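You operate a simulated robot arm through the tools that you are given. There is no shell and no other tool.

You are at the controls of a simulated two-armed robot. One attempt, no reset.

TASK
Switch the cabinet on, then drives on, home the machine and load the ring program from the program card.
Fine: pull the stop button out before the drives.

It is judged by the outcome, as a careful person would: the job done as asked, and still so three seconds after it is handed in. It fails if anything else is knocked over, pushed out of place, dropped, spilled or broken.

THE ROBOT
Two 7-joint arms with fingered hands on one trunk that stands fixed in place. Base frame: the origin is at the foot of the trunk, x ahead of it, y to its left, z up. Readings come in cm, rad, newtons and seconds.
The left shoulder is at [3.1, 17.3, 138], the right one opposite. Each reaches about 78.8 cm from its shoulder. Payload 3.5 kg a hand.
The TCP of each hand is the grasp point between the finger pads, 3 cm short of the fingertips. In the tool frame z runs along the fingers and y along their closing line. The gripper opens to 10.4 cm; its body begins 3.5 cm behind the TCP. The gripper is a hand of 3 fingers: y runs from the thumb to the fingers, the wrist lies at [-1.5, -10.4, -17.8] in the tool frame.
Orientation is that of the tool frame in the base frame, as [roll, pitch, yaw] about the fixed x, y, z axes, in that order (R = Rz(yaw) Ry(pitch) Rx(roll)). With the fingers straight down and the wrist toward the robot, the tool's x, y and z point along [0, 1, 0], [1, 0, 0] and [0, 0, -1] of the base frame.

THE INTERFACE
- The arms move only by the tool play_rows. It takes "left_commands", "right_commands" or both (then of equal length, played together; a hand with none holds still); each is a list of rows, each a list of 6 numbers: the shift along the base's x, y, z in cm, then the turn, a rotation vector about the base's x, y, z in rad. In form: [[x, y, z, wx, wy, wz], ...]. A call has 1 to 20 rows; each row shifts and turns the commanded pose from where the row before left it. Each row takes 0.2 s and may step no farther than 5 cm and 0.15 rad from the row before; otherwise, the whole call is refused. A pose out of reach is approached as far as the arm can. The call stops where the force on the tool passes 40 N (or 10 N more than at its start, if that is more) or the arm is blocked; 0.2 s more then pass. In this call time passes only in rows, and 0.2 s behind the last. It gives the time, the measured TCP pose, the force on the tool (base axes), the opening and the grip force at its end, in the units of the frame above (readings bear some noise), with the torque about the TCP (base axes, N m) and any sound that the robot's microphone picked up.
- Cameras (640 x 400 px; columns grow to the right, rows downward): "scene" is now at [10.29, -3.4, 154.92]; the picture's right is [-0.40, -0.91, 0.00], its down [-0.57, 0.25, -0.78] and it looks along [0.72, -0.32, -0.62] (base axes); focal length 253 px, centre (320, 200). "left" rides on the left gripper at [-6.4, -9.4, -11.7] in its tool frame; the picture's right is [-0.72, -0.33, 0.61], its down [0.64, -0.65, 0.40] and it looks along [0.27, 0.68, 0.68] (tool axes); focal length 238 px, centre (320, 200). "right" rides on the right gripper at [6.4, -9.4, -11.7] in its tool frame; the picture's right is [-0.72, 0.33, -0.61], its down [-0.64, -0.65, 0.40] and it looks along [-0.27, 0.68, 0.68] (tool axes); focal length 238 px, centre (320, 200). There is no depth. A picture from a camera that has moved, and an enlarged one, comes with that camera's place and axes in the base frame and with its lens.
- snapshot(camera): a new picture of that camera. It takes no simulated time.
- move_column(by): moves the trunk up (or, below 0, down) by that many cm; the arms and the scene camera ride with it, the base frame stays. It gives what a move gives, with no picture.
- set_fingers(index, middle, thumb_bend, thumb_turn, hand): sets how far each is bent, from 0 (flat) to 1 (curled in); at 0.3 the hand is open as for a grip, at 0.7 the pads meet at the TCP. One left out holds its place. A second passes; each finger stops where it meets its share of the squeeze, and holds until it gets a number again. It is the only way to open and close the hand. It gives what a move gives, with no picture; readings hold the bend of each and the force on the fingers (four entries, about 0 where the hand has none), thumb and palm. thumb_turn goes from beside the hand (0) to across from the fingers (1), as for a grip.
- pan_tilt(pan, tilt): turns the head with the scene camera to pan (to the left, within 1.501 rad either way) and tilt (down, from -0.506 to 1.204), counted from straight ahead of the robot (the tilt from the chest, where the trunk bows). It gives what a move gives.
- zoom(camera, box): a new picture of the part [left, top, right, bottom] of that camera's present view, enlarged. It takes no simulated time.
- job_done(): hands the job in; it is judged then, once.

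Nothing tells you positions but the pictures and the camera data. Unless the task says otherwise, let go and move clear before handing in.

The tools are called after ">>>" by a JSON object that holds its "op" and its "data". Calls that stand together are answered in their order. play_rows: Moves the arms, as the interface text tells. Its arguments: {"type":"object","properties":{"left_commands":{"type":"array"},"right_commands":{"type":"array"}},"required":[]} The other tools are called the same way: move_column (by) moves the trunk up or down; set_fingers (index, middle, thumb_bend, thumb_turn, hand) moves the fingers one by one; pan_tilt (pan, tilt) turns the head that bears the scene camera; snapshot (camera) takes a picture; zoom (camera, box) takes an enlarged picture of a part of a camera's view; job_done () hands the job in.

At the start:

```text
t: 0.0
left_ee_pos: [45.58, -4.11, 138.83]
left_tcp_rot: [3.142, 0.0, 1.573]
left_wrist_force: [0.5, -0.6, 0.0]
left_wrist_torque: [-0.03, 0.03, 0.0]
left_gripper_width: 10.34
left_grip_force: 0.0
left_shape: jaw
left_bend: [0.3, 0.3, 0.3, 0.98]
left_finger forces: [0.0, 0.0, 0.0, 0.1, 0.0, 0.0]
right_ee_pos: [37.94, -42.75, 139.75]
right_tcp_rot: [3.141, 0.0, 1.57]
right_wrist_force: [-0.6, 0.5, 0.4]
right_wrist_torque: [-0.03, -0.02, -0.01]
right_gripper_width: 10.38
right_grip_force: 0.0
right_shape: jaw
right_bend: [0.3, 0.3, 0.3, 0.98]
right_finger forces: [0.0, 0.0, 0.0, 0.1, 0.1, 0.0]
trunk travel left (down, up): [-47.5, 27.9]
head pan, tilt (commanded): [-0.415, 0.67]
```

scene: 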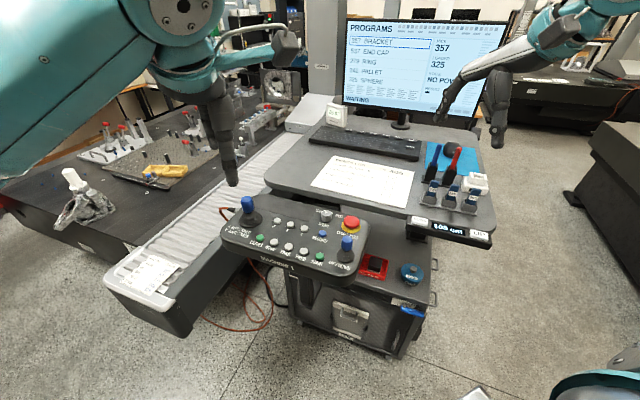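
right: 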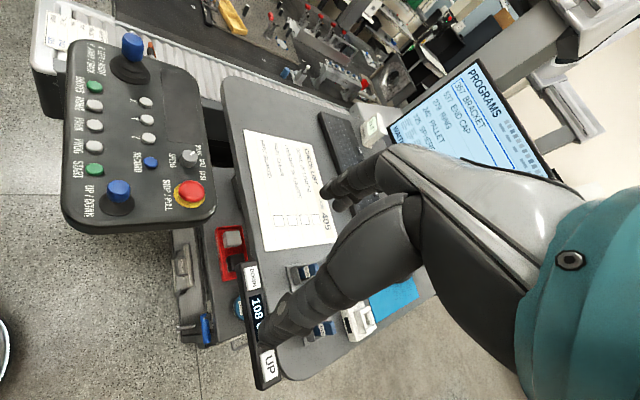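
left: 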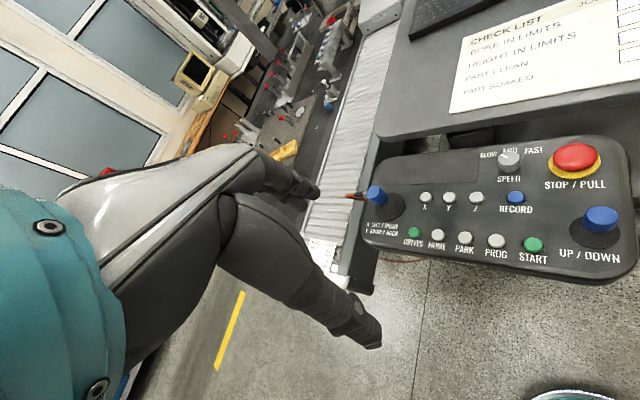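

I see a control pendant with joysticks, buttons and a red stop button, a desk with a screen listing programs, and a cabinet below the desk. I'll look closer before moving anything.

>>> {"op": "zoom", "data": {"camera": "scene", "box": [210, 180, 390, 290]}}

>>> {"op": "zoom", "data": {"camera": "scene", "box": [340, 10, 520, 120]}}

>>> {"op": "zoom", "data": {"camera": "scene", "box": [280, 230, 460, 360]}}

>>> {"op": "zoom", "data": {"camera": "scene", "box": [380, 130, 510, 250]}}

>>> {"op": "zoom", "data": {"camera": "scene", "box": [290, 90, 440, 210]}}

>>> {"op": "zoom", "data": {"camera": "left", "box": [350, 130, 640, 290]}}

```text
3.56 times, centred on (300, 235) of scene
camera zoom: at [10.29, -3.4, 154.92], right [-0.4, -0.91, 0.0], down [-0.57, 0.25, -0.78], along [0.72, -0.32, -0.62], focal length 899 px, centre (391, 76)
```

zoom: 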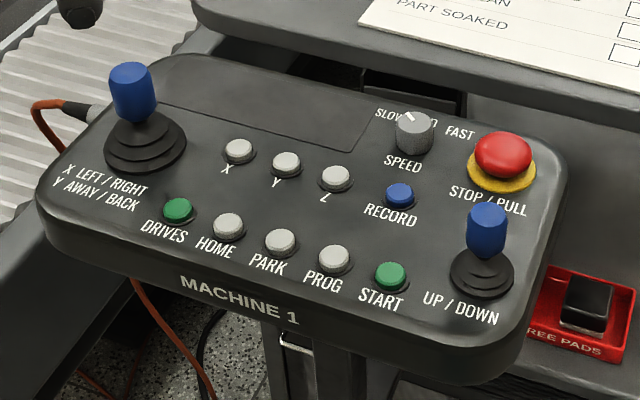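

```text
3.56 times, centred on (430, 65) of scene
camera zoom: at [10.29, -3.4, 154.92], right [-0.4, -0.91, 0.0], down [-0.57, 0.25, -0.78], along [0.72, -0.32, -0.62], focal length 899 px, centre (-71, 680)
```

zoom: 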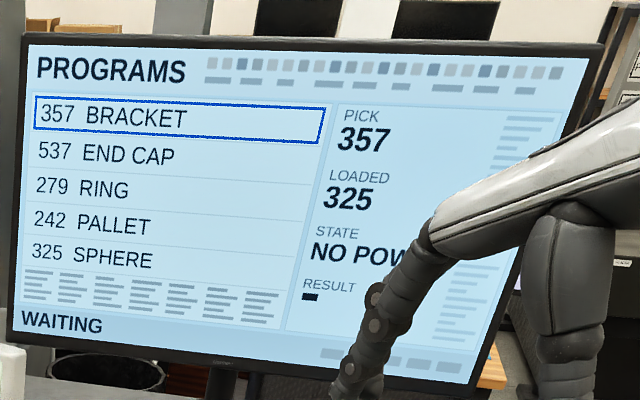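

```text
3.08 times, centred on (370, 295) of scene
camera zoom: at [10.29, -3.4, 154.92], right [-0.4, -0.91, 0.0], down [-0.57, 0.25, -0.78], along [0.72, -0.32, -0.62], focal length 778 px, centre (166, -92)
```

zoom: 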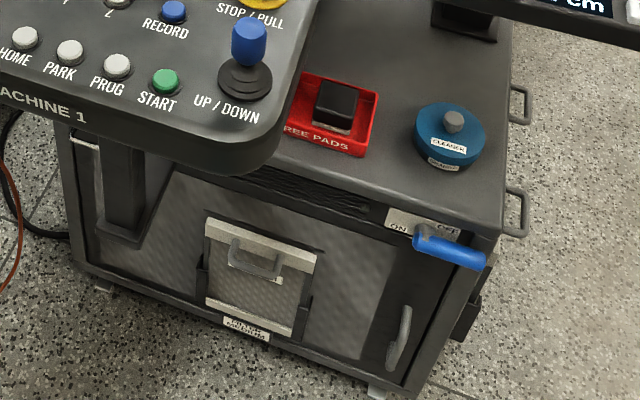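

```text
3.33 times, centred on (445, 190) of scene
camera zoom: at [10.29, -3.4, 154.92], right [-0.4, -0.91, 0.0], down [-0.57, 0.25, -0.78], along [0.72, -0.32, -0.62], focal length 843 px, centre (-97, 233)
```

zoom: 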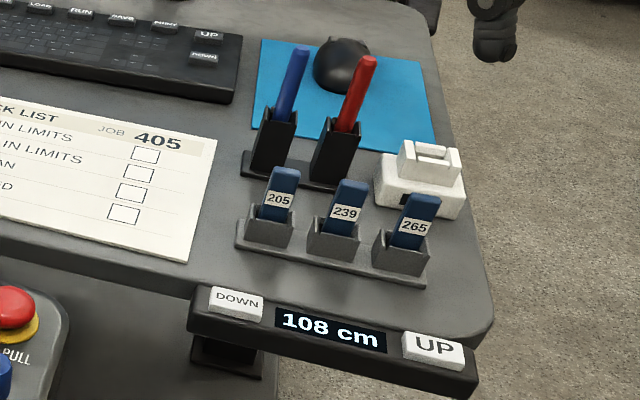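

```text
3.33 times, centred on (365, 150) of scene
camera zoom: at [10.29, -3.4, 154.92], right [-0.4, -0.91, 0.0], down [-0.57, 0.25, -0.78], along [0.72, -0.32, -0.62], focal length 843 px, centre (170, 367)
```

zoom: 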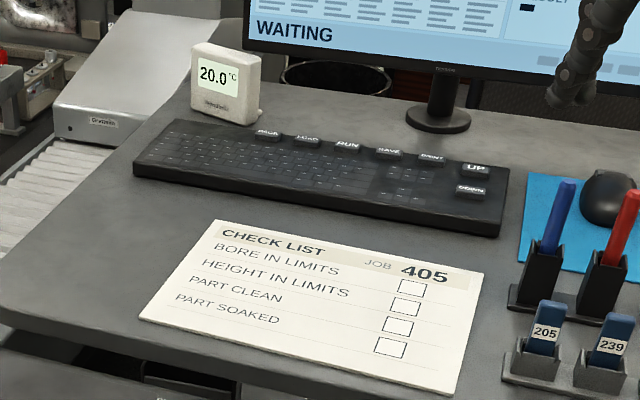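

```text
2.21 times, centred on (495, 210) of left
camera zoom: at [36.14, -10.6, 150.47], right [-0.33, -0.72, -0.61], down [-0.65, 0.64, -0.4], along [0.68, 0.27, -0.68], focal length 526 px, centre (-66, 178)
```

zoom: 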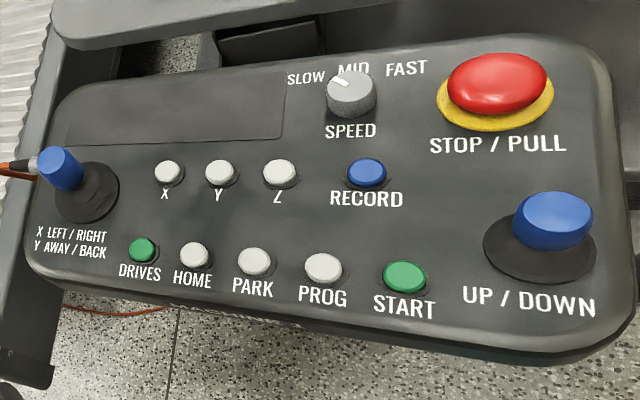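

The cabinet has a blue ON/OFF lever, the pendant has the STOP/PULL, DRIVES, HOME and PROG buttons, and the keyboard has LOAD/UP/DOWN keys. I still need to find the "program card", so I'll look around with the head.

>>> {"op": "pan_tilt", "data": {"pan": 0.3, "tilt": 0.5}}

>>> {"op": "snapshot", "data": {"camera": "scene"}}

>>> {"op": "pan_tilt", "data": {"pan": -0.3, "tilt": 0.3}}

>>> {"op": "snapshot", "data": {"camera": "scene"}}

>>> {"op": "pan_tilt", "data": {"pan": -0.9, "tilt": 0.5}}

>>> {"op": "snapshot", "data": {"camera": "scene"}}

>>> {"op": "pan_tilt", "data": {"pan": -0.3, "tilt": 1.0}}

>>> {"op": "snapshot", "data": {"camera": "scene"}}

```text
t: 1.1
left_ee_pos: [45.64, -4.2, 138.71]
left_tcp_rot: [-3.141, 0.0, 1.572]
left_wrist_force: [-0.6, -0.2, -0.1]
left_wrist_torque: [0.03, -0.02, -0.04]
left_gripper_width: 10.37
left_grip_force: 0.1
left_shape: jaw
left_bend: [0.3, 0.3, 0.3, 0.98]
left_finger forces: [0.0, 0.1, 0.0, 0.0, 0.0, 0.0]
right_ee_pos: [37.97, -42.8, 139.75]
right_tcp_rot: [3.141, 0.0, 1.571]
right_wrist_force: [-0.2, -0.4, 0.3]
right_wrist_torque: [0.01, 0.01, 0.0]
right_gripper_width: 10.37
right_grip_force: 0.0
right_shape: jaw
right_bend: [0.3, 0.3, 0.3, 0.98]
right_finger forces: [0.0, 0.0, 0.0, 0.0, 0.1, 0.0]
trunk travel left (down, up): [-47.5, 27.9]
head pan, tilt (commanded): [0.3, 0.499]
```

```text
taken
camera scene: at [11.12, 2.76, 156.43], right [0.29, -0.96, 0.0], down [-0.46, -0.14, -0.88], along [0.84, 0.26, -0.48], focal length 253 px, centre (320, 200)
```

scene: 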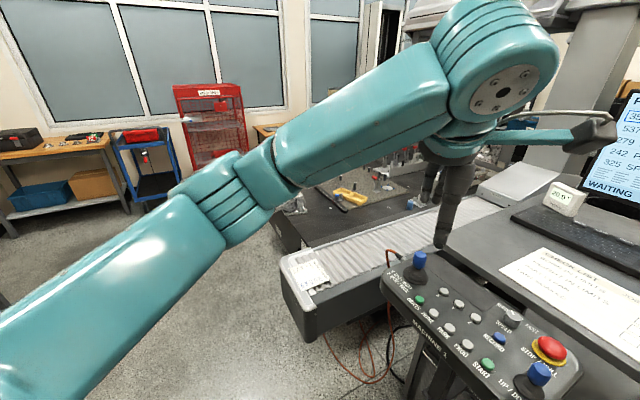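

```text
t: 2.1
left_ee_pos: [45.58, -4.22, 138.74]
left_tcp_rot: [3.141, 0.0, 1.575]
left_wrist_force: [-0.5, 0.1, 0.0]
left_wrist_torque: [-0.01, 0.03, 0.0]
left_gripper_width: 10.35
left_grip_force: 0.1
left_shape: jaw
left_bend: [0.3, 0.3, 0.3, 0.98]
left_finger forces: [0.0, 0.0, 0.0, 0.0, 0.1, 0.1]
right_ee_pos: [37.82, -42.76, 139.75]
right_tcp_rot: [3.14, 0.0, 1.57]
right_wrist_force: [-0.3, 0.2, -0.4]
right_wrist_torque: [-0.02, 0.06, 0.03]
right_gripper_width: 10.35
right_grip_force: 0.0
right_shape: jaw
right_bend: [0.3, 0.3, 0.3, 0.98]
right_finger forces: [0.0, 0.1, 0.0, 0.0, 0.0, 0.0]
trunk travel left (down, up): [-47.5, 27.9]
head pan, tilt (commanded): [-0.3, 0.3]
```

```text
taken
camera scene: at [11.34, -2.67, 158.27], right [-0.29, -0.96, 0.0], down [-0.28, 0.09, -0.96], along [0.91, -0.28, -0.3], focal length 253 px, centre (320, 200)
```

scene: 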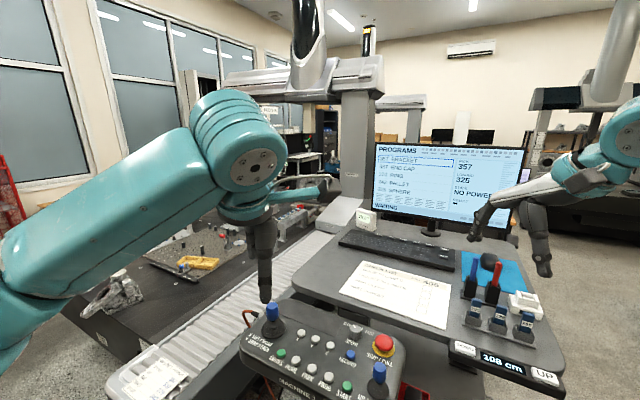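

```text
t: 3.1
left_ee_pos: [45.79, -4.29, 138.84]
left_tcp_rot: [-3.141, 0.001, 1.573]
left_wrist_force: [0.7, -0.3, 0.2]
left_wrist_torque: [-0.03, 0.02, -0.01]
left_gripper_width: 10.37
left_grip_force: 0.0
left_shape: jaw
left_bend: [0.3, 0.3, 0.3, 0.98]
left_finger forces: [0.1, 0.1, 0.1, 0.0, 0.0, 0.0]
right_ee_pos: [37.98, -42.8, 139.81]
right_tcp_rot: [3.141, -0.001, 1.57]
right_wrist_force: [-0.6, 0.6, -0.1]
right_wrist_torque: [-0.06, 0.0, -0.01]
right_gripper_width: 10.35
right_grip_force: 0.1
right_shape: jaw
right_bend: [0.3, 0.3, 0.3, 0.98]
right_finger forces: [0.0, 0.0, 0.0, 0.1, 0.0, 0.1]
trunk travel left (down, up): [-47.5, 27.9]
head pan, tilt (commanded): [-0.901, 0.499]
```

```text
taken
camera scene: at [8.08, -7.04, 156.43], right [-0.78, -0.62, 0.0], down [-0.3, 0.37, -0.88], along [0.55, -0.69, -0.48], focal length 253 px, centre (320, 200)
```

scene: 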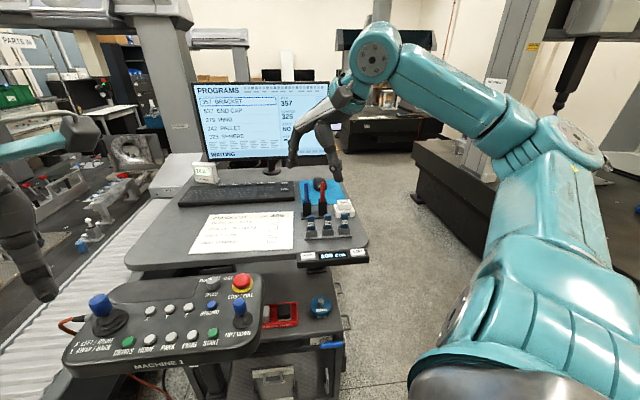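

```text
t: 4.1
left_ee_pos: [45.64, -4.19, 138.65]
left_tcp_rot: [-3.14, 0.0, 1.572]
left_wrist_force: [-0.1, -0.2, -0.1]
left_wrist_torque: [-0.01, 0.0, 0.05]
left_gripper_width: 10.38
left_grip_force: 0.0
left_shape: jaw
left_bend: [0.3, 0.3, 0.3, 0.98]
left_finger forces: [0.1, 0.0, 0.0, 0.1, 0.2, 0.1]
right_ee_pos: [37.9, -42.78, 139.72]
right_tcp_rot: [3.141, 0.0, 1.569]
right_wrist_force: [-0.2, -0.6, -1.3]
right_wrist_torque: [-0.02, -0.01, 0.01]
right_gripper_width: 10.37
right_grip_force: 0.0
right_shape: jaw
right_bend: [0.3, 0.3, 0.3, 0.98]
right_finger forces: [0.1, 0.0, 0.0, 0.1, 0.0, 0.0]
trunk travel left (down, up): [-47.5, 27.9]
head pan, tilt (commanded): [-0.3, 1.0]
```

```text
taken
camera scene: at [9.08, -1.99, 152.32], right [-0.3, -0.95, 0.0], down [-0.8, 0.25, -0.54], along [0.52, -0.16, -0.84], focal length 253 px, centre (320, 200)
```

scene: 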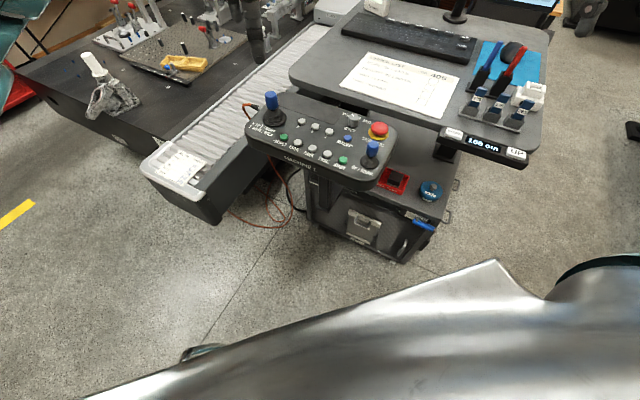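

There is a white card on the near end of the machine's bellows rail. I'll zoom into it.

>>> {"op": "zoom", "data": {"camera": "scene", "box": [130, 130, 230, 200]}}

>>> {"op": "pan_tilt", "data": {"pan": 0.1, "tilt": 0.7}}

>>> {"op": "snapshot", "data": {"camera": "scene"}}

```text
5.71 times, centred on (180, 165) of scene
camera zoom: at [9.08, -1.99, 152.32], right [-0.3, -0.95, 0.0], down [-0.8, 0.25, -0.54], along [0.52, -0.16, -0.84], focal length 1445 px, centre (1120, 400)
```

zoom: 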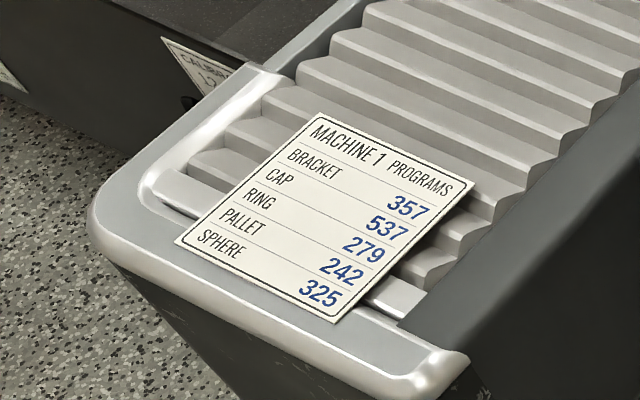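

```text
t: 5.0
left_ee_pos: [45.65, -4.18, 138.81]
left_tcp_rot: [3.141, 0.001, 1.572]
left_wrist_force: [-0.7, 0.1, -1.1]
left_wrist_torque: [-0.01, 0.04, 0.02]
left_gripper_width: 10.35
left_grip_force: 0.1
left_shape: jaw
left_bend: [0.3, 0.3, 0.3, 0.98]
left_finger forces: [0.0, 0.0, 0.1, 0.0, 0.0, 0.1]
right_ee_pos: [37.95, -42.8, 139.67]
right_tcp_rot: [3.141, -0.002, 1.569]
right_wrist_force: [0.2, 0.0, -0.4]
right_wrist_torque: [0.0, 0.01, 0.02]
right_gripper_width: 10.38
right_grip_force: 0.0
right_shape: jaw
right_bend: [0.3, 0.3, 0.3, 0.98]
right_finger forces: [0.0, 0.1, 0.0, 0.1, 0.0, 0.0]
trunk travel left (down, up): [-47.5, 27.9]
head pan, tilt (commanded): [0.099, 0.7]
```

```text
taken
camera scene: at [10.87, 0.91, 154.65], right [0.1, -1.0, 0.0], down [-0.64, -0.06, -0.76], along [0.76, 0.08, -0.64], focal length 253 px, centre (320, 200)
```

scene: 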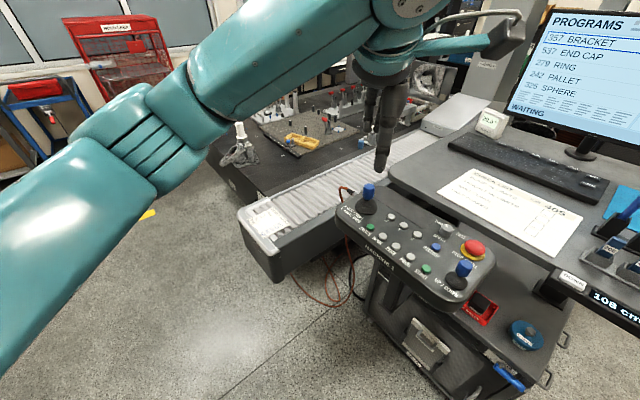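

The card gives RING = 279, which matches the screen list. By triangulation the pendant is at about z 109, at 45° in front of me. The cabinet lever is low, near [41, -56, 62]. I'll look at the lever and panels more closely.

>>> {"op": "pan_tilt", "data": {"pan": -0.9, "tilt": 0.9}}

>>> {"op": "snapshot", "data": {"camera": "scene"}}

>>> {"op": "zoom", "data": {"camera": "right", "box": [160, 200, 300, 390]}}

```text
t: 6.2
left_ee_pos: [45.67, -4.06, 138.66]
left_tcp_rot: [3.14, -0.001, 1.573]
left_wrist_force: [0.6, -0.4, 0.6]
left_wrist_torque: [0.0, 0.01, 0.02]
left_gripper_width: 10.34
left_grip_force: 0.1
left_shape: jaw
left_bend: [0.3, 0.3, 0.3, 0.98]
left_finger forces: [0.0, 0.0, 0.1, 0.0, 0.0, 0.0]
right_ee_pos: [37.92, -42.71, 139.73]
right_tcp_rot: [-3.141, -0.002, 1.569]
right_wrist_force: [-0.4, -1.1, 0.0]
right_wrist_torque: [-0.03, 0.02, -0.03]
right_gripper_width: 10.35
right_grip_force: 0.2
right_shape: jaw
right_bend: [0.3, 0.3, 0.3, 0.98]
right_finger forces: [0.0, 0.1, 0.0, 0.1, 0.0, 0.0]
trunk travel left (down, up): [-47.5, 27.9]
head pan, tilt (commanded): [-0.901, 0.901]
```

```text
taken
camera scene: at [7.12, -5.83, 153.04], right [-0.78, -0.62, 0.0], down [-0.49, 0.61, -0.62], along [0.39, -0.49, -0.78], focal length 253 px, centre (320, 200)
```

scene: 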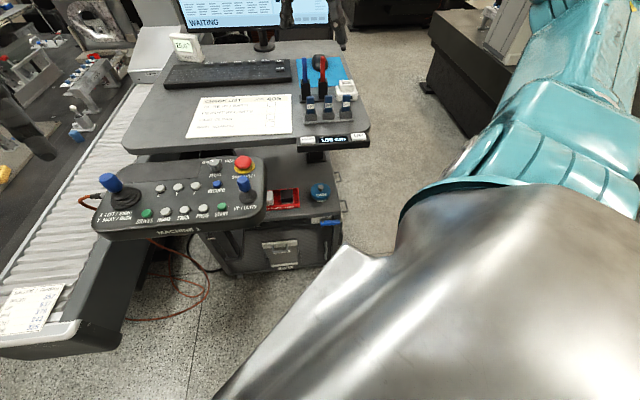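

```text
2.11 times, centred on (230, 295) of right
camera zoom: at [28.6, -36.32, 151.39], right [0.33, -0.72, 0.61], down [-0.65, -0.64, -0.4], along [0.68, -0.27, -0.68], focal length 502 px, centre (510, 0)
```

zoom: 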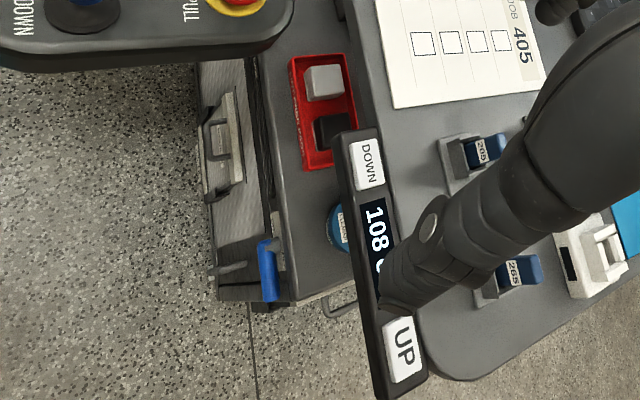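

>>> {"op": "zoom", "data": {"camera": "scene", "box": [220, 170, 380, 290]}}

>>> {"op": "zoom", "data": {"camera": "scene", "box": [290, 200, 350, 245]}}

```text
3.33 times, centred on (300, 230) of scene
camera zoom: at [7.12, -5.83, 153.04], right [-0.78, -0.62, 0.0], down [-0.49, 0.61, -0.62], along [0.39, -0.49, -0.78], focal length 843 px, centre (387, 100)
```

zoom: 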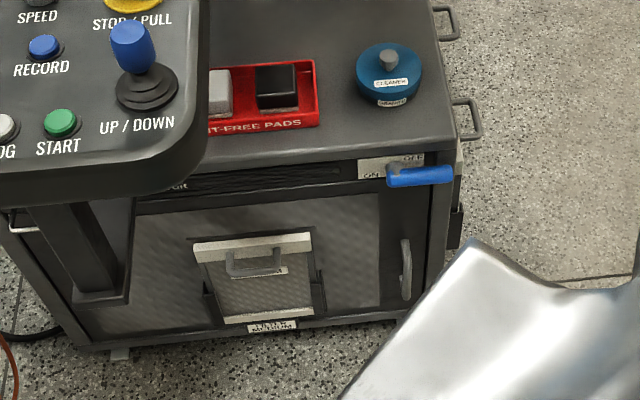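

```text
8.89 times, centred on (320, 222) of scene
camera zoom: at [7.12, -5.83, 153.04], right [-0.78, -0.62, 0.0], down [-0.49, 0.61, -0.62], along [0.39, -0.49, -0.78], focal length 2247 px, centre (320, 0)
```

zoom: 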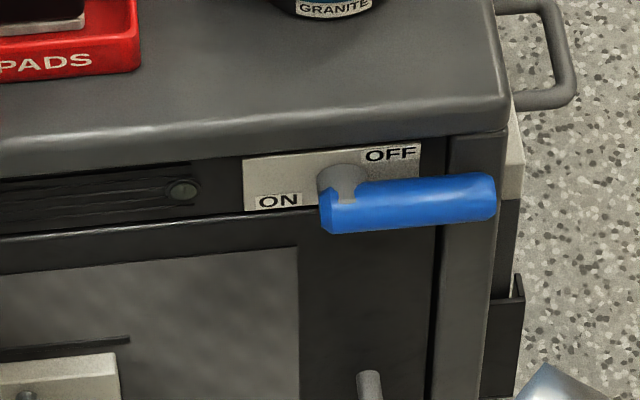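

The lever is a horizontal blue handle, about 8 cm long, pointing right (OFF), centred near [41.3, -56, 62.3] on the 45° cabinet face. I'll retract both arms clear of the desk and pendant and point the right hand toward the cabinet, then lower the trunk.

>>> {"op": "play_rows", "data": {"left_commands": [[-3, 2, 1, 0, 0, 0], [-3, 2, 1, 0, 0, 0], [-3, 2, 1, 0, 0, 0], [-3, 2, 1, 0, 0, 0], [-3, 2, 1, 0, 0, 0], [-3, 2, 1, 0, 0, 0]], "right_commands": [[-3, 1, 0, 0, 0, -0.131], [-3, 1, 0, 0, 0, -0.131], [-3, 1, 0, 0, 0, -0.131], [-2, 1, 0, 0, 0, -0.131], [-1, 0, 0, 0, 0, -0.131], [0, 0, 0, 0, 0, -0.131]]}}

>>> {"op": "snapshot", "data": {"camera": "right"}}

>>> {"op": "snapshot", "data": {"camera": "left"}}

```text
t: 7.6
left_ee_pos: [27.26, 8.09, 144.94]
left_tcp_rot: [-3.142, 0.002, 1.572]
left_wrist_force: [-0.7, -0.1, 0.0]
left_wrist_torque: [0.0, -0.06, 0.01]
left_gripper_width: 10.35
left_grip_force: 0.1
left_shape: jaw
left_bend: [0.3, 0.3, 0.3, 0.98]
left_finger forces: [0.0, 0.0, 0.0, 0.1, 0.1, 0.1]
right_ee_pos: [25.75, -38.69, 139.7]
right_tcp_rot: [3.139, 0.001, 0.785]
right_wrist_force: [-1.2, 0.7, 0.2]
right_wrist_torque: [-0.05, -0.01, -0.01]
right_gripper_width: 10.35
right_grip_force: 0.1
right_shape: jaw
right_bend: [0.3, 0.3, 0.3, 0.98]
right_finger forces: [0.0, 0.1, 0.1, 0.0, 0.1, 0.0]
trunk travel left (down, up): [-47.5, 27.9]
head pan, tilt (commanded): [-0.901, 0.901]
```

```text
taken
camera right: at [23.71, -27.32, 151.43], right [-0.28, -0.74, 0.61], down [-0.91, 0.01, -0.41], along [0.29, -0.68, -0.68], focal length 238 px, centre (320, 200)
```

right: 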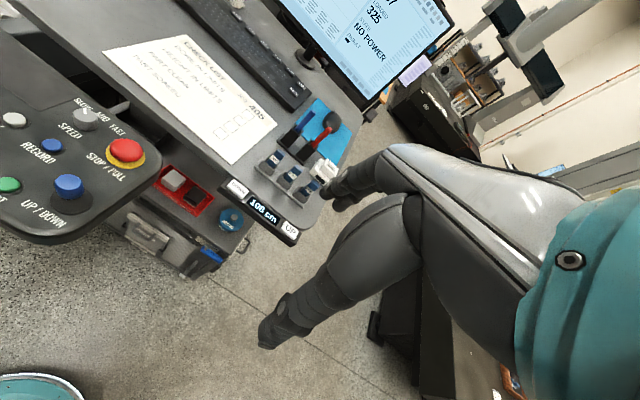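

```text
taken
camera left: at [17.81, 1.65, 156.64], right [-0.32, -0.72, -0.61], down [-0.65, 0.64, -0.4], along [0.68, 0.27, -0.68], focal length 238 px, centre (320, 200)
```

left: 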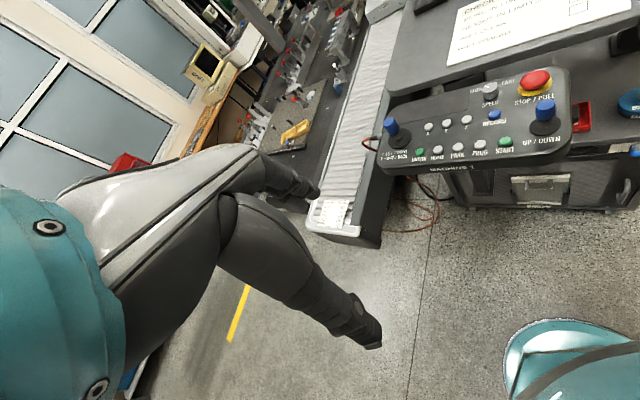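

The right hand turned as intended and the machine state reads NO POWER. Next I'll tilt the right hand 45° toward the cabinet, then lower the trunk.

>>> {"op": "play_rows", "data": {"right_commands": [[0, 0, 0, -0.093, -0.093, 0], [0, 0, 0, -0.093, -0.093, 0], [0, 0, 0, -0.093, -0.093, 0], [0, 0, 0, -0.093, -0.093, 0], [0, 0, 0, -0.093, -0.093, 0], [0, 0, 0, -0.093, -0.093, 0]]}}

>>> {"op": "move_column", "data": {"by": -20}}

>>> {"op": "snapshot", "data": {"camera": "right"}}

>>> {"op": "snapshot", "data": {"camera": "scene"}}

```text
t: 9.0
left_ee_pos: [27.54, 7.85, 144.84]
left_tcp_rot: [-3.141, -0.002, 1.573]
left_wrist_force: [0.3, 0.4, 0.0]
left_wrist_torque: [0.04, -0.02, 0.03]
left_gripper_width: 10.37
left_grip_force: 0.0
left_shape: jaw
left_bend: [0.3, 0.3, 0.3, 0.98]
left_finger forces: [0.1, 0.0, 0.0, 0.1, 0.0, 0.1]
right_ee_pos: [33.92, -41.65, 149.86]
right_tcp_rot: [2.352, 0.0, 0.787]
right_wrist_force: [0.1, -0.2, -0.2]
right_wrist_torque: [0.01, 0.01, 0.01]
right_gripper_width: 10.36
right_grip_force: 0.0
right_shape: jaw
right_bend: [0.3, 0.3, 0.3, 0.98]
right_finger forces: [0.1, 0.1, 0.0, 0.1, 0.0, 0.1]
right hand out of reach, approached as far as the arm can: row 1, 2, 3, 4, 5, 6
trunk travel left (down, up): [-47.5, 27.9]
head pan, tilt (commanded): [-0.901, 0.901]
```

```text
t: 10.7
left_ee_pos: [28.13, 8.11, 126.73]
left_tcp_rot: [-3.13, 0.001, 1.597]
left_wrist_force: [2.5, 1.7, -2.1]
left_wrist_torque: [-0.21, 0.14, -0.11]
left_gripper_width: 10.37
left_grip_force: 0.1
left_shape: jaw
left_bend: [0.3, 0.3, 0.3, 0.98]
left_finger forces: [0.0, 0.1, 0.0, 0.0, 0.1, 0.0]
right_ee_pos: [38.16, -41.6, 129.31]
right_tcp_rot: [2.423, 0.066, 0.789]
right_wrist_force: [-0.9, -0.1, 0.2]
right_wrist_torque: [0.01, 0.0, 0.04]
right_gripper_width: 10.35
right_grip_force: 0.0
right_shape: jaw
right_bend: [0.3, 0.3, 0.3, 0.98]
right_finger forces: [0.0, 0.1, 0.1, 0.0, 0.0, 0.0]
trunk travel left (down, up): [-29.8, 45.6]
head pan, tilt (commanded): [-0.901, 0.901]
stopped: the force on the tool passed its limit at 52 N (the readings are from after the stop); the commanded pose is now the measured one
```

```text
taken
camera right: at [32.49, -26.59, 131.37], right [-0.59, -0.36, 0.72], down [-0.64, -0.33, -0.69], along [0.49, -0.87, -0.04], focal length 238 px, centre (320, 200)
```

right: 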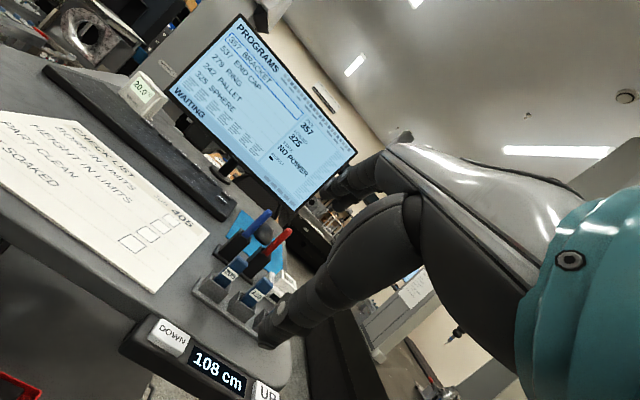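

```text
taken
camera scene: at [11.75, -5.86, 135.13], right [-0.79, -0.62, 0.0], down [-0.48, 0.62, -0.62], along [0.38, -0.49, -0.78], focal length 253 px, centre (320, 200)
```

scene: 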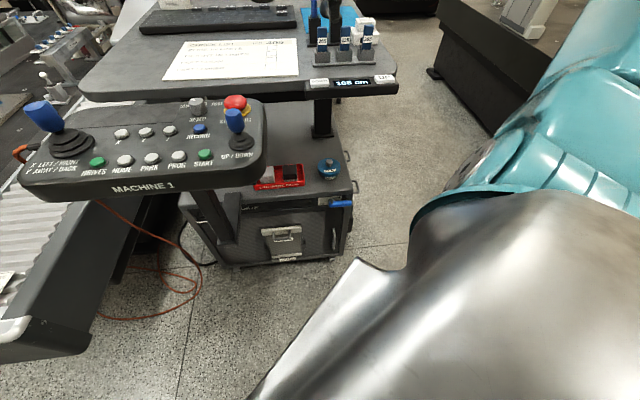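

The trunk stopped partway with a force spike, and the trunk bowed forward somewhat. I'll check both hands for contact before continuing.

>>> {"op": "snapshot", "data": {"camera": "left"}}

>>> {"op": "pan_tilt", "data": {"pan": 0.6, "tilt": 0.6}}

>>> {"op": "snapshot", "data": {"camera": "scene"}}

>>> {"op": "pan_tilt", "data": {"pan": -0.6, "tilt": 0.5}}

>>> {"op": "snapshot", "data": {"camera": "scene"}}

>>> {"op": "pan_tilt", "data": {"pan": -1.3, "tilt": 0.5}}

>>> {"op": "snapshot", "data": {"camera": "scene"}}

```text
taken
camera left: at [19.11, 1.42, 138.58], right [-0.32, -0.73, -0.61], down [-0.67, 0.62, -0.4], along [0.67, 0.29, -0.69], focal length 238 px, centre (320, 200)
```

left: 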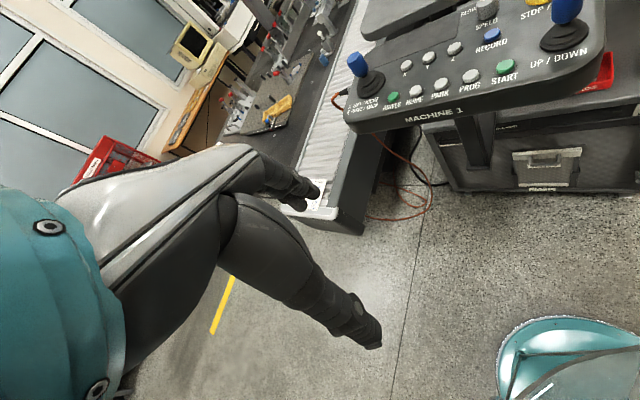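

```text
t: 12.3
left_ee_pos: [28.59, 8.26, 127.19]
left_tcp_rot: [-3.125, 0.022, 1.623]
left_wrist_force: [55.8, 77.7, 51.1]
left_wrist_torque: [-14.3, 12.98, -4.11]
left_gripper_width: 10.39
left_grip_force: 0.0
left_shape: jaw
left_bend: [0.3, 0.3, 0.3, 0.98]
left_finger forces: [0.1, 0.0, 0.0, 0.1, 0.0, 0.1]
right_ee_pos: [38.24, -41.71, 129.36]
right_tcp_rot: [2.42, 0.065, 0.785]
right_wrist_force: [-0.7, -0.7, 0.4]
right_wrist_torque: [0.03, 0.01, -0.01]
right_gripper_width: 10.38
right_grip_force: 0.0
right_shape: jaw
right_bend: [0.3, 0.3, 0.3, 0.98]
right_finger forces: [0.1, 0.0, 0.0, 0.0, 0.0, 0.1]
trunk travel left (down, up): [-29.8, 45.6]
head pan, tilt (commanded): [0.6, 0.6]
```

```text
taken
camera scene: at [12.95, -6.19, 137.13], right [-0.73, -0.69, 0.0], down [-0.42, 0.45, -0.79], along [0.54, -0.57, -0.61], focal length 253 px, centre (320, 200)
```

scene: 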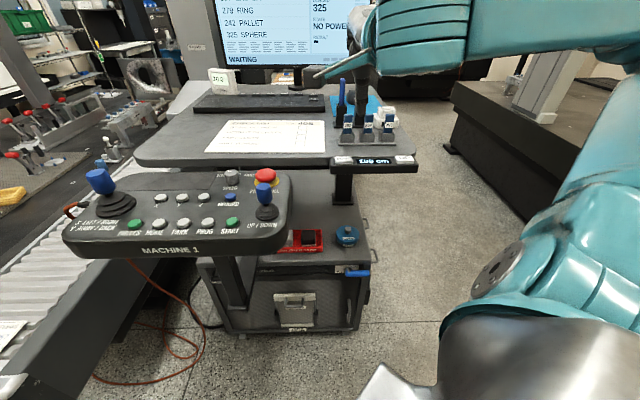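

```text
t: 13.7
left_ee_pos: [28.64, 8.23, 127.29]
left_tcp_rot: [-3.125, 0.028, 1.627]
left_wrist_force: [62.1, 76.6, 55.4]
left_wrist_torque: [-14.6, 14.24, -3.52]
left_gripper_width: 10.37
left_grip_force: 0.0
left_shape: jaw
left_bend: [0.3, 0.3, 0.3, 0.98]
left_finger forces: [0.1, 0.1, 0.0, 0.0, 0.0, 0.1]
right_ee_pos: [38.17, -41.69, 129.35]
right_tcp_rot: [2.421, 0.066, 0.787]
right_wrist_force: [-0.1, -0.4, -0.4]
right_wrist_torque: [0.0, 0.0, -0.01]
right_gripper_width: 10.37
right_grip_force: 0.1
right_shape: jaw
right_bend: [0.3, 0.3, 0.3, 0.98]
right_finger forces: [0.0, 0.0, 0.1, 0.0, 0.0, 0.0]
trunk travel left (down, up): [-29.8, 45.6]
head pan, tilt (commanded): [-0.6, 0.499]
```

```text
taken
camera scene: at [13.22, -6.35, 137.97], right [-0.72, -0.7, 0.0], down [-0.37, 0.39, -0.84], along [0.59, -0.61, -0.54], focal length 253 px, centre (320, 200)
```

scene: 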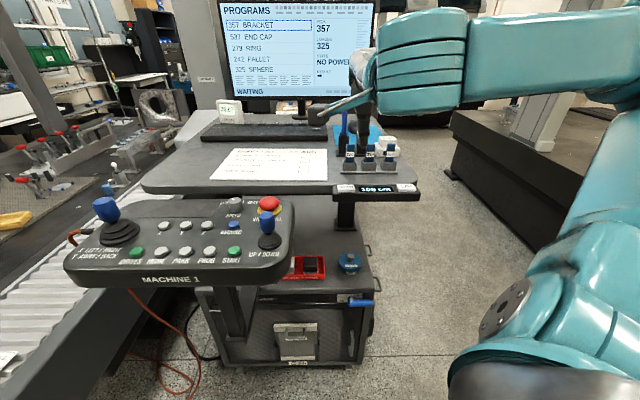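

```text
t: 14.8
left_ee_pos: [28.23, 8.1, 126.87]
left_tcp_rot: [-3.13, 0.0, 1.593]
left_wrist_force: [0.2, -0.9, -0.3]
left_wrist_torque: [0.01, 0.0, -0.01]
left_gripper_width: 10.38
left_grip_force: 0.0
left_shape: jaw
left_bend: [0.3, 0.3, 0.3, 0.98]
left_finger forces: [0.1, 0.0, 0.0, 0.1, 0.0, 0.0]
right_ee_pos: [38.14, -41.7, 129.4]
right_tcp_rot: [2.421, 0.065, 0.786]
right_wrist_force: [0.5, -0.5, 0.0]
right_wrist_torque: [0.0, 0.02, 0.0]
right_gripper_width: 10.38
right_grip_force: 0.1
right_shape: jaw
right_bend: [0.3, 0.3, 0.3, 0.98]
right_finger forces: [0.0, 0.1, 0.0, 0.0, 0.1, 0.0]
trunk travel left (down, up): [-29.8, 45.6]
head pan, tilt (commanded): [-1.3, 0.499]
```

```text
taken
camera scene: at [9.43, -8.69, 138.57], right [-0.96, -0.27, 0.0], down [-0.13, 0.46, -0.88], along [0.24, -0.85, -0.48], focal length 253 px, centre (320, 200)
```

scene: 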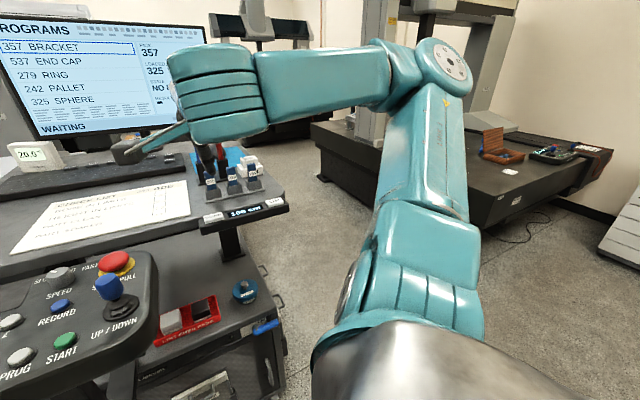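

The contact was my own left forearm against the head; nothing in the scene was touched. I'll move the left arm outward, away from the head, before going on.

>>> {"op": "play_rows", "data": {"left_commands": [[1.5, 2, 0, 0, 0, 0], [1.5, 2.5, 0, 0, 0, 0], [1.5, 3, 0, 0, 0, 0], [1, 3, 0, 0, 0, 0], [1, 3, 0, 0, 0, 0], [1, 3, 0, 0, 0, 0]]}}

>>> {"op": "pan_tilt", "data": {"pan": 0.3, "tilt": 0.5}}

>>> {"op": "snapshot", "data": {"camera": "scene"}}

```text
t: 16.2
left_ee_pos: [35.79, 24.62, 126.77]
left_tcp_rot: [-3.133, 0.0, 1.592]
left_wrist_force: [-0.2, 0.7, -0.2]
left_wrist_torque: [-0.01, -0.04, -0.01]
left_gripper_width: 10.38
left_grip_force: 0.1
left_shape: jaw
left_bend: [0.3, 0.3, 0.3, 0.98]
left_finger forces: [0.0, 0.0, 0.0, 0.0, 0.1, 0.0]
right_ee_pos: [38.12, -41.64, 129.4]
right_tcp_rot: [2.42, 0.066, 0.787]
right_wrist_force: [-0.2, 0.1, 0.6]
right_wrist_torque: [-0.02, 0.0, -0.03]
right_gripper_width: 10.37
right_grip_force: 0.1
right_shape: jaw
right_bend: [0.3, 0.3, 0.3, 0.98]
right_finger forces: [0.1, 0.1, 0.0, 0.0, 0.1, 0.1]
trunk travel left (down, up): [-29.8, 45.6]
head pan, tilt (commanded): [-1.3, 0.499]
```

```text
t: 17.9
left_ee_pos: [35.53, 24.53, 126.84]
left_tcp_rot: [-3.132, 0.002, 1.595]
left_wrist_force: [-0.9, 0.0, -0.3]
left_wrist_torque: [-0.03, -0.05, -0.03]
left_gripper_width: 10.39
left_grip_force: 0.1
left_shape: jaw
left_bend: [0.3, 0.3, 0.3, 0.98]
left_finger forces: [0.0, 0.0, 0.1, 0.1, 0.0, 0.0]
right_ee_pos: [38.21, -41.64, 129.35]
right_tcp_rot: [2.42, 0.064, 0.787]
right_wrist_force: [-0.3, -0.1, 0.5]
right_wrist_torque: [-0.05, 0.0, -0.02]
right_gripper_width: 10.35
right_grip_force: 0.0
right_shape: jaw
right_bend: [0.3, 0.3, 0.3, 0.98]
right_finger forces: [0.1, 0.0, 0.0, 0.1, 0.1, 0.1]
trunk travel left (down, up): [-29.8, 45.6]
head pan, tilt (commanded): [0.3, 0.499]
```

```text
taken
camera scene: at [15.7, 2.77, 138.57], right [0.3, -0.96, 0.0], down [-0.46, -0.14, -0.88], along [0.84, 0.26, -0.48], focal length 253 px, centre (320, 200)
```

scene: 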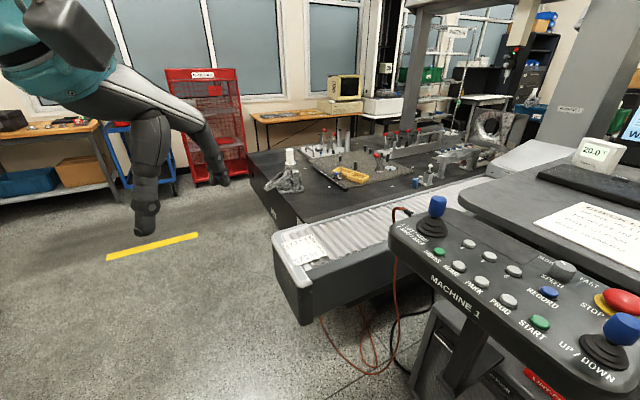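

The left arm is clear now. I'll lower the trunk further, in steps.

>>> {"op": "move_column", "data": {"by": -14}}

>>> {"op": "pan_tilt", "data": {"pan": -0.75, "tilt": 0.6}}

>>> {"op": "snapshot", "data": {"camera": "scene"}}

>>> {"op": "snapshot", "data": {"camera": "right"}}

>>> {"op": "snapshot", "data": {"camera": "left"}}

```text
t: 19.6
left_ee_pos: [35.67, 24.58, 112.84]
left_tcp_rot: [-3.131, 0.001, 1.596]
left_wrist_force: [-0.4, -0.2, 0.4]
left_wrist_torque: [0.02, -0.02, -0.02]
left_gripper_width: 10.35
left_grip_force: 0.1
left_shape: jaw
left_bend: [0.3, 0.3, 0.3, 0.98]
left_finger forces: [0.1, 0.1, 0.1, 0.0, 0.0, 0.1]
right_ee_pos: [43.95, -41.84, 110.82]
right_tcp_rot: [2.519, 0.161, 0.796]
right_wrist_force: [-1.0, 0.5, -0.2]
right_wrist_torque: [-0.03, 0.0, 0.01]
right_gripper_width: 10.37
right_grip_force: 0.1
right_shape: jaw
right_bend: [0.3, 0.3, 0.3, 0.98]
right_finger forces: [0.1, 0.0, 0.0, 0.0, 0.0, 0.0]
trunk travel left (down, up): [-15.8, 59.6]
head pan, tilt (commanded): [0.3, 0.499]
```

```text
t: 20.9
left_ee_pos: [35.7, 24.51, 112.85]
left_tcp_rot: [-3.131, 0.002, 1.595]
left_wrist_force: [-0.2, 0.1, 0.4]
left_wrist_torque: [0.06, 0.02, 0.0]
left_gripper_width: 10.39
left_grip_force: 0.0
left_shape: jaw
left_bend: [0.3, 0.3, 0.3, 0.98]
left_finger forces: [0.0, 0.1, 0.0, 0.1, 0.0, 0.1]
right_ee_pos: [43.9, -41.69, 110.8]
right_tcp_rot: [2.52, 0.16, 0.799]
right_wrist_force: [-0.3, 0.2, 0.6]
right_wrist_torque: [0.04, 0.01, 0.01]
right_gripper_width: 10.38
right_grip_force: 0.0
right_shape: jaw
right_bend: [0.3, 0.3, 0.3, 0.98]
right_finger forces: [0.0, 0.0, 0.0, 0.1, 0.0, 0.0]
trunk travel left (down, up): [-15.8, 59.6]
head pan, tilt (commanded): [-0.75, 0.6]
```

```text
taken
camera scene: at [19.93, -5.94, 123.22], right [-0.68, -0.73, 0.0], down [-0.41, 0.38, -0.83], along [0.6, -0.56, -0.56], focal length 253 px, centre (320, 200)
```

scene: 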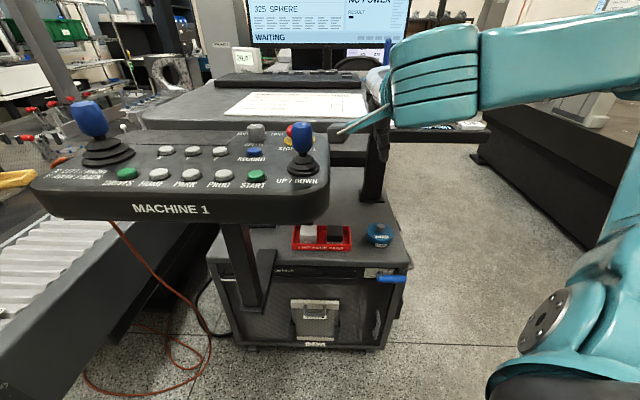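

```text
taken
camera right: at [38.57, -26.61, 113.71], right [-0.48, -0.36, 0.8], down [-0.73, -0.33, -0.6], along [0.48, -0.87, -0.11], focal length 238 px, centre (320, 200)
```

right: 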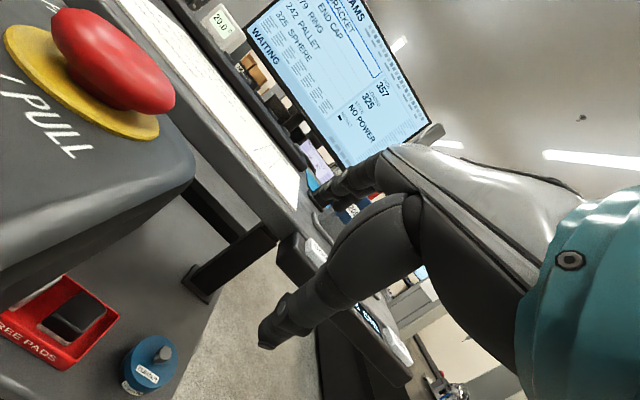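

```text
taken
camera left: at [26.5, 17.9, 124.67], right [-0.32, -0.73, -0.61], down [-0.67, 0.62, -0.4], along [0.67, 0.28, -0.69], focal length 238 px, centre (320, 200)
```

left: 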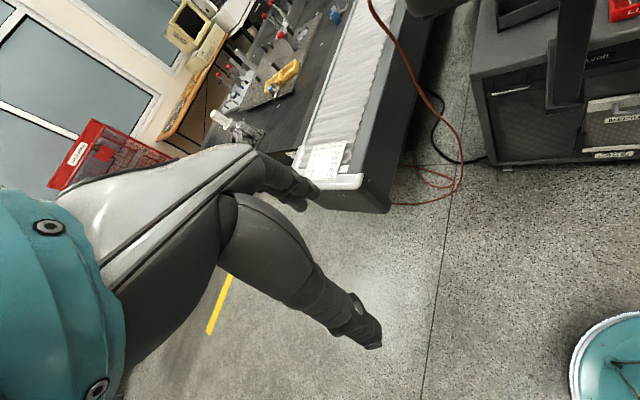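

The right wrist is now only about 5 cm above the pendant's corner, so I'll stop lowering. I'll back the right hand away to the right and rear, into free space.

>>> {"op": "play_rows", "data": {"right_commands": [[-1.5, -0.5, 0.5, 0, 0, 0], [-2, -1, 0.5, 0, 0, 0], [-2, -1.5, 0, 0, 0, 0], [-2, -1.5, 0, 0, 0, 0], [-2, -1.5, 0, 0, 0, 0], [-2, -1.5, 0, 0, 0, 0]]}}

>>> {"op": "snapshot", "data": {"camera": "scene"}}

>>> {"op": "snapshot", "data": {"camera": "right"}}

```text
t: 22.2
left_ee_pos: [35.53, 24.65, 112.92]
left_tcp_rot: [-3.132, 0.002, 1.596]
left_wrist_force: [0.1, -1.4, -0.9]
left_wrist_torque: [-0.01, 0.0, -0.03]
left_gripper_width: 10.38
left_grip_force: 0.1
left_shape: jaw
left_bend: [0.3, 0.3, 0.3, 0.98]
left_finger forces: [0.0, 0.0, 0.0, 0.0, 0.1, 0.0]
right_ee_pos: [35.32, -49.89, 114.29]
right_tcp_rot: [2.523, 0.161, 0.796]
right_wrist_force: [-0.4, 0.2, 0.0]
right_wrist_torque: [0.01, -0.01, 0.03]
right_gripper_width: 10.35
right_grip_force: 0.0
right_shape: jaw
right_bend: [0.3, 0.3, 0.3, 0.98]
right_finger forces: [0.0, 0.1, 0.0, 0.0, 0.1, 0.1]
right hand out of reach, approached as far as the arm can: row 1, 2, 3, 4, 5
trunk travel left (down, up): [-15.8, 59.6]
head pan, tilt (commanded): [-0.75, 0.6]
```

```text
taken
camera scene: at [19.84, -5.91, 123.25], right [-0.68, -0.73, 0.0], down [-0.41, 0.39, -0.83], along [0.6, -0.56, -0.56], focal length 253 px, centre (320, 200)
```

scene: 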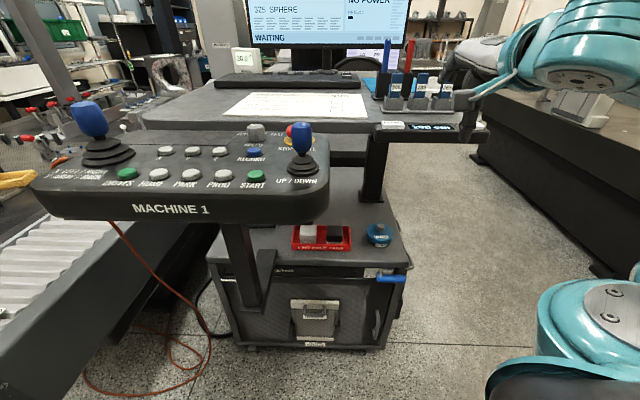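

```text
taken
camera right: at [29.92, -34.77, 117.22], right [-0.48, -0.37, 0.8], down [-0.73, -0.33, -0.6], along [0.48, -0.87, -0.11], focal length 238 px, centre (320, 200)
```

right: 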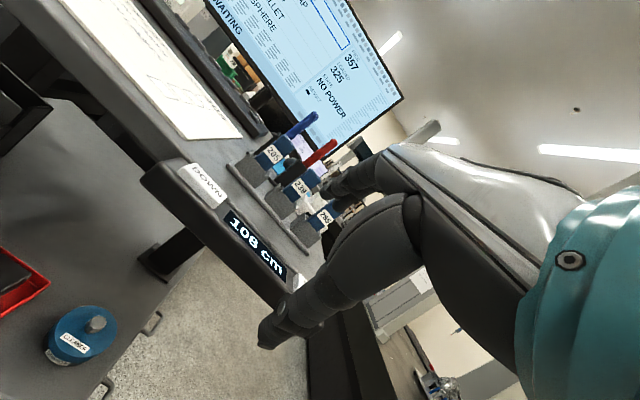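

The hand is out beside the desk front and still close to the desk's UP/DOWN panel. I'll back it off a bit more and then go down in free air.

>>> {"op": "play_rows", "data": {"right_commands": [[-2.5, 0, 0, 0, 0, 0], [-2.5, 0, 0, 0, 0, 0], [-2.5, 0, -1, 0, 0, 0], [-1, 0, -2.5, 0, 0, 0], [0, 0, -3, 0, 0, 0], [0, 0, -3, 0, 0, 0], [0, 0, -3, 0, 0, 0]]}}

>>> {"op": "snapshot", "data": {"camera": "scene"}}

>>> {"op": "snapshot", "data": {"camera": "right"}}

```text
t: 23.9
left_ee_pos: [35.78, 24.45, 112.75]
left_tcp_rot: [-3.13, 0.001, 1.594]
left_wrist_force: [-1.0, 0.4, 0.4]
left_wrist_torque: [0.01, 0.02, 0.03]
left_gripper_width: 10.38
left_grip_force: 0.1
left_shape: jaw
left_bend: [0.3, 0.3, 0.3, 0.98]
left_finger forces: [0.0, 0.0, 0.1, 0.0, 0.0, 0.0]
right_ee_pos: [28.36, -57.44, 108.78]
right_tcp_rot: [2.523, 0.161, 0.8]
right_wrist_force: [0.2, -0.7, -0.2]
right_wrist_torque: [-0.01, 0.02, -0.01]
right_gripper_width: 10.39
right_grip_force: 0.0
right_shape: jaw
right_bend: [0.3, 0.3, 0.3, 0.98]
right_finger forces: [0.0, 0.0, 0.0, 0.0, 0.0, 0.0]
right hand out of reach, approached as far as the arm can: row 1, 2, 3, 4, 5, 6, 7
trunk travel left (down, up): [-15.8, 59.6]
head pan, tilt (commanded): [-0.75, 0.6]
```

```text
taken
camera scene: at [19.93, -5.96, 123.22], right [-0.68, -0.73, 0.0], down [-0.41, 0.39, -0.83], along [0.6, -0.56, -0.57], focal length 253 px, centre (320, 200)
```

scene: 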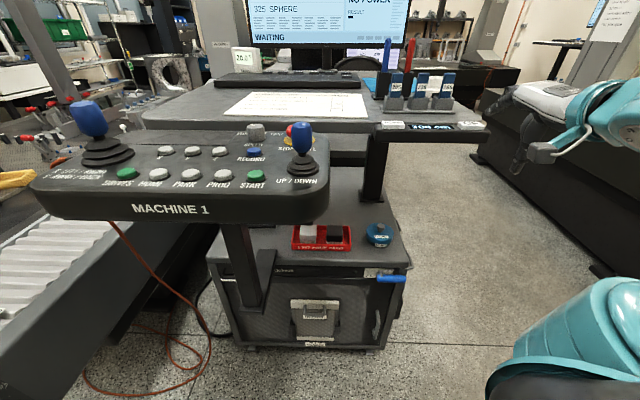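

```text
taken
camera right: at [23.01, -42.34, 111.75], right [-0.48, -0.37, 0.8], down [-0.73, -0.33, -0.6], along [0.48, -0.87, -0.11], focal length 238 px, centre (320, 200)
```

right: 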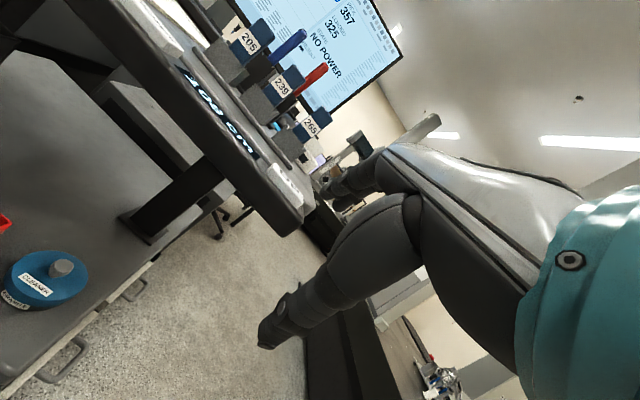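

The arm is a bit cramped close to the body, but it is clear of the desk. I'll keep descending so it extends more naturally, checking as I go.

>>> {"op": "play_rows", "data": {"right_commands": [[0.2, -0.8, -3, 0, 0, 0], [0.2, -0.8, -3, 0, 0, 0], [0.2, -0.8, -3, 0, 0, 0], [0.2, -0.8, -3, 0, 0, 0], [0.2, -0.8, -3, 0, 0, 0], [0.2, -0.8, -3, 0, 0, 0]]}}

>>> {"op": "snapshot", "data": {"camera": "scene"}}

>>> {"op": "snapshot", "data": {"camera": "right"}}

```text
t: 25.2
left_ee_pos: [35.83, 24.53, 112.85]
left_tcp_rot: [-3.133, 0.002, 1.594]
left_wrist_force: [-0.6, -0.5, -0.6]
left_wrist_torque: [0.0, -0.01, -0.03]
left_gripper_width: 10.39
left_grip_force: 0.0
left_shape: jaw
left_bend: [0.3, 0.3, 0.3, 0.98]
left_finger forces: [0.0, 0.0, 0.0, 0.0, 0.0, 0.0]
right_ee_pos: [29.82, -62.6, 90.87]
right_tcp_rot: [2.521, 0.161, 0.797]
right_wrist_force: [0.8, -0.1, 0.1]
right_wrist_torque: [-0.02, -0.01, -0.02]
right_gripper_width: 10.37
right_grip_force: 0.1
right_shape: jaw
right_bend: [0.3, 0.3, 0.3, 0.98]
right_finger forces: [0.0, 0.1, 0.0, 0.0, 0.0, 0.0]
right hand out of reach, approached as far as the arm can: row 1
trunk travel left (down, up): [-15.8, 59.6]
head pan, tilt (commanded): [-0.75, 0.6]
```

```text
taken
camera scene: at [19.92, -5.98, 123.22], right [-0.68, -0.73, 0.0], down [-0.41, 0.39, -0.82], along [0.6, -0.56, -0.57], focal length 253 px, centre (320, 200)
```

scene: 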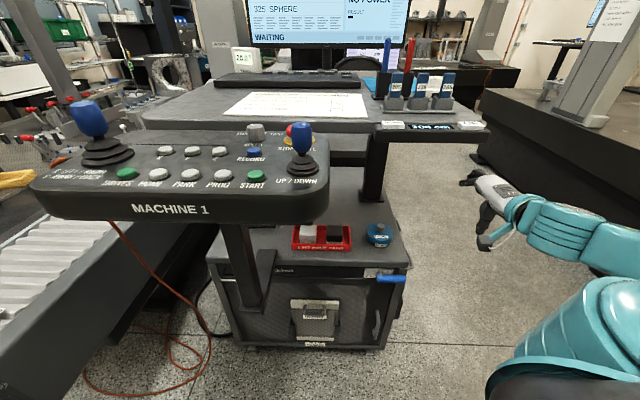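

```text
taken
camera right: at [24.45, -47.51, 93.83], right [-0.48, -0.36, 0.8], down [-0.73, -0.33, -0.6], along [0.48, -0.87, -0.11], focal length 238 px, centre (320, 200)
```

right: 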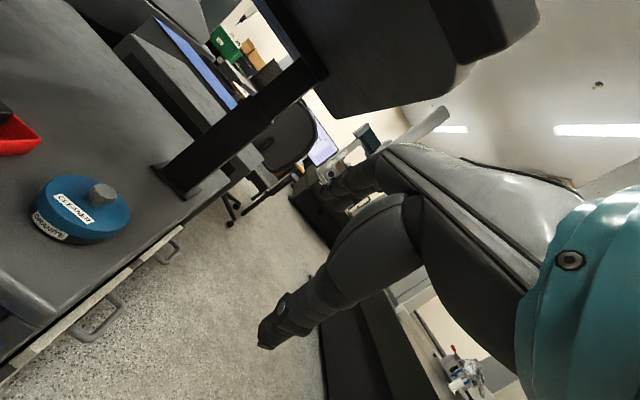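

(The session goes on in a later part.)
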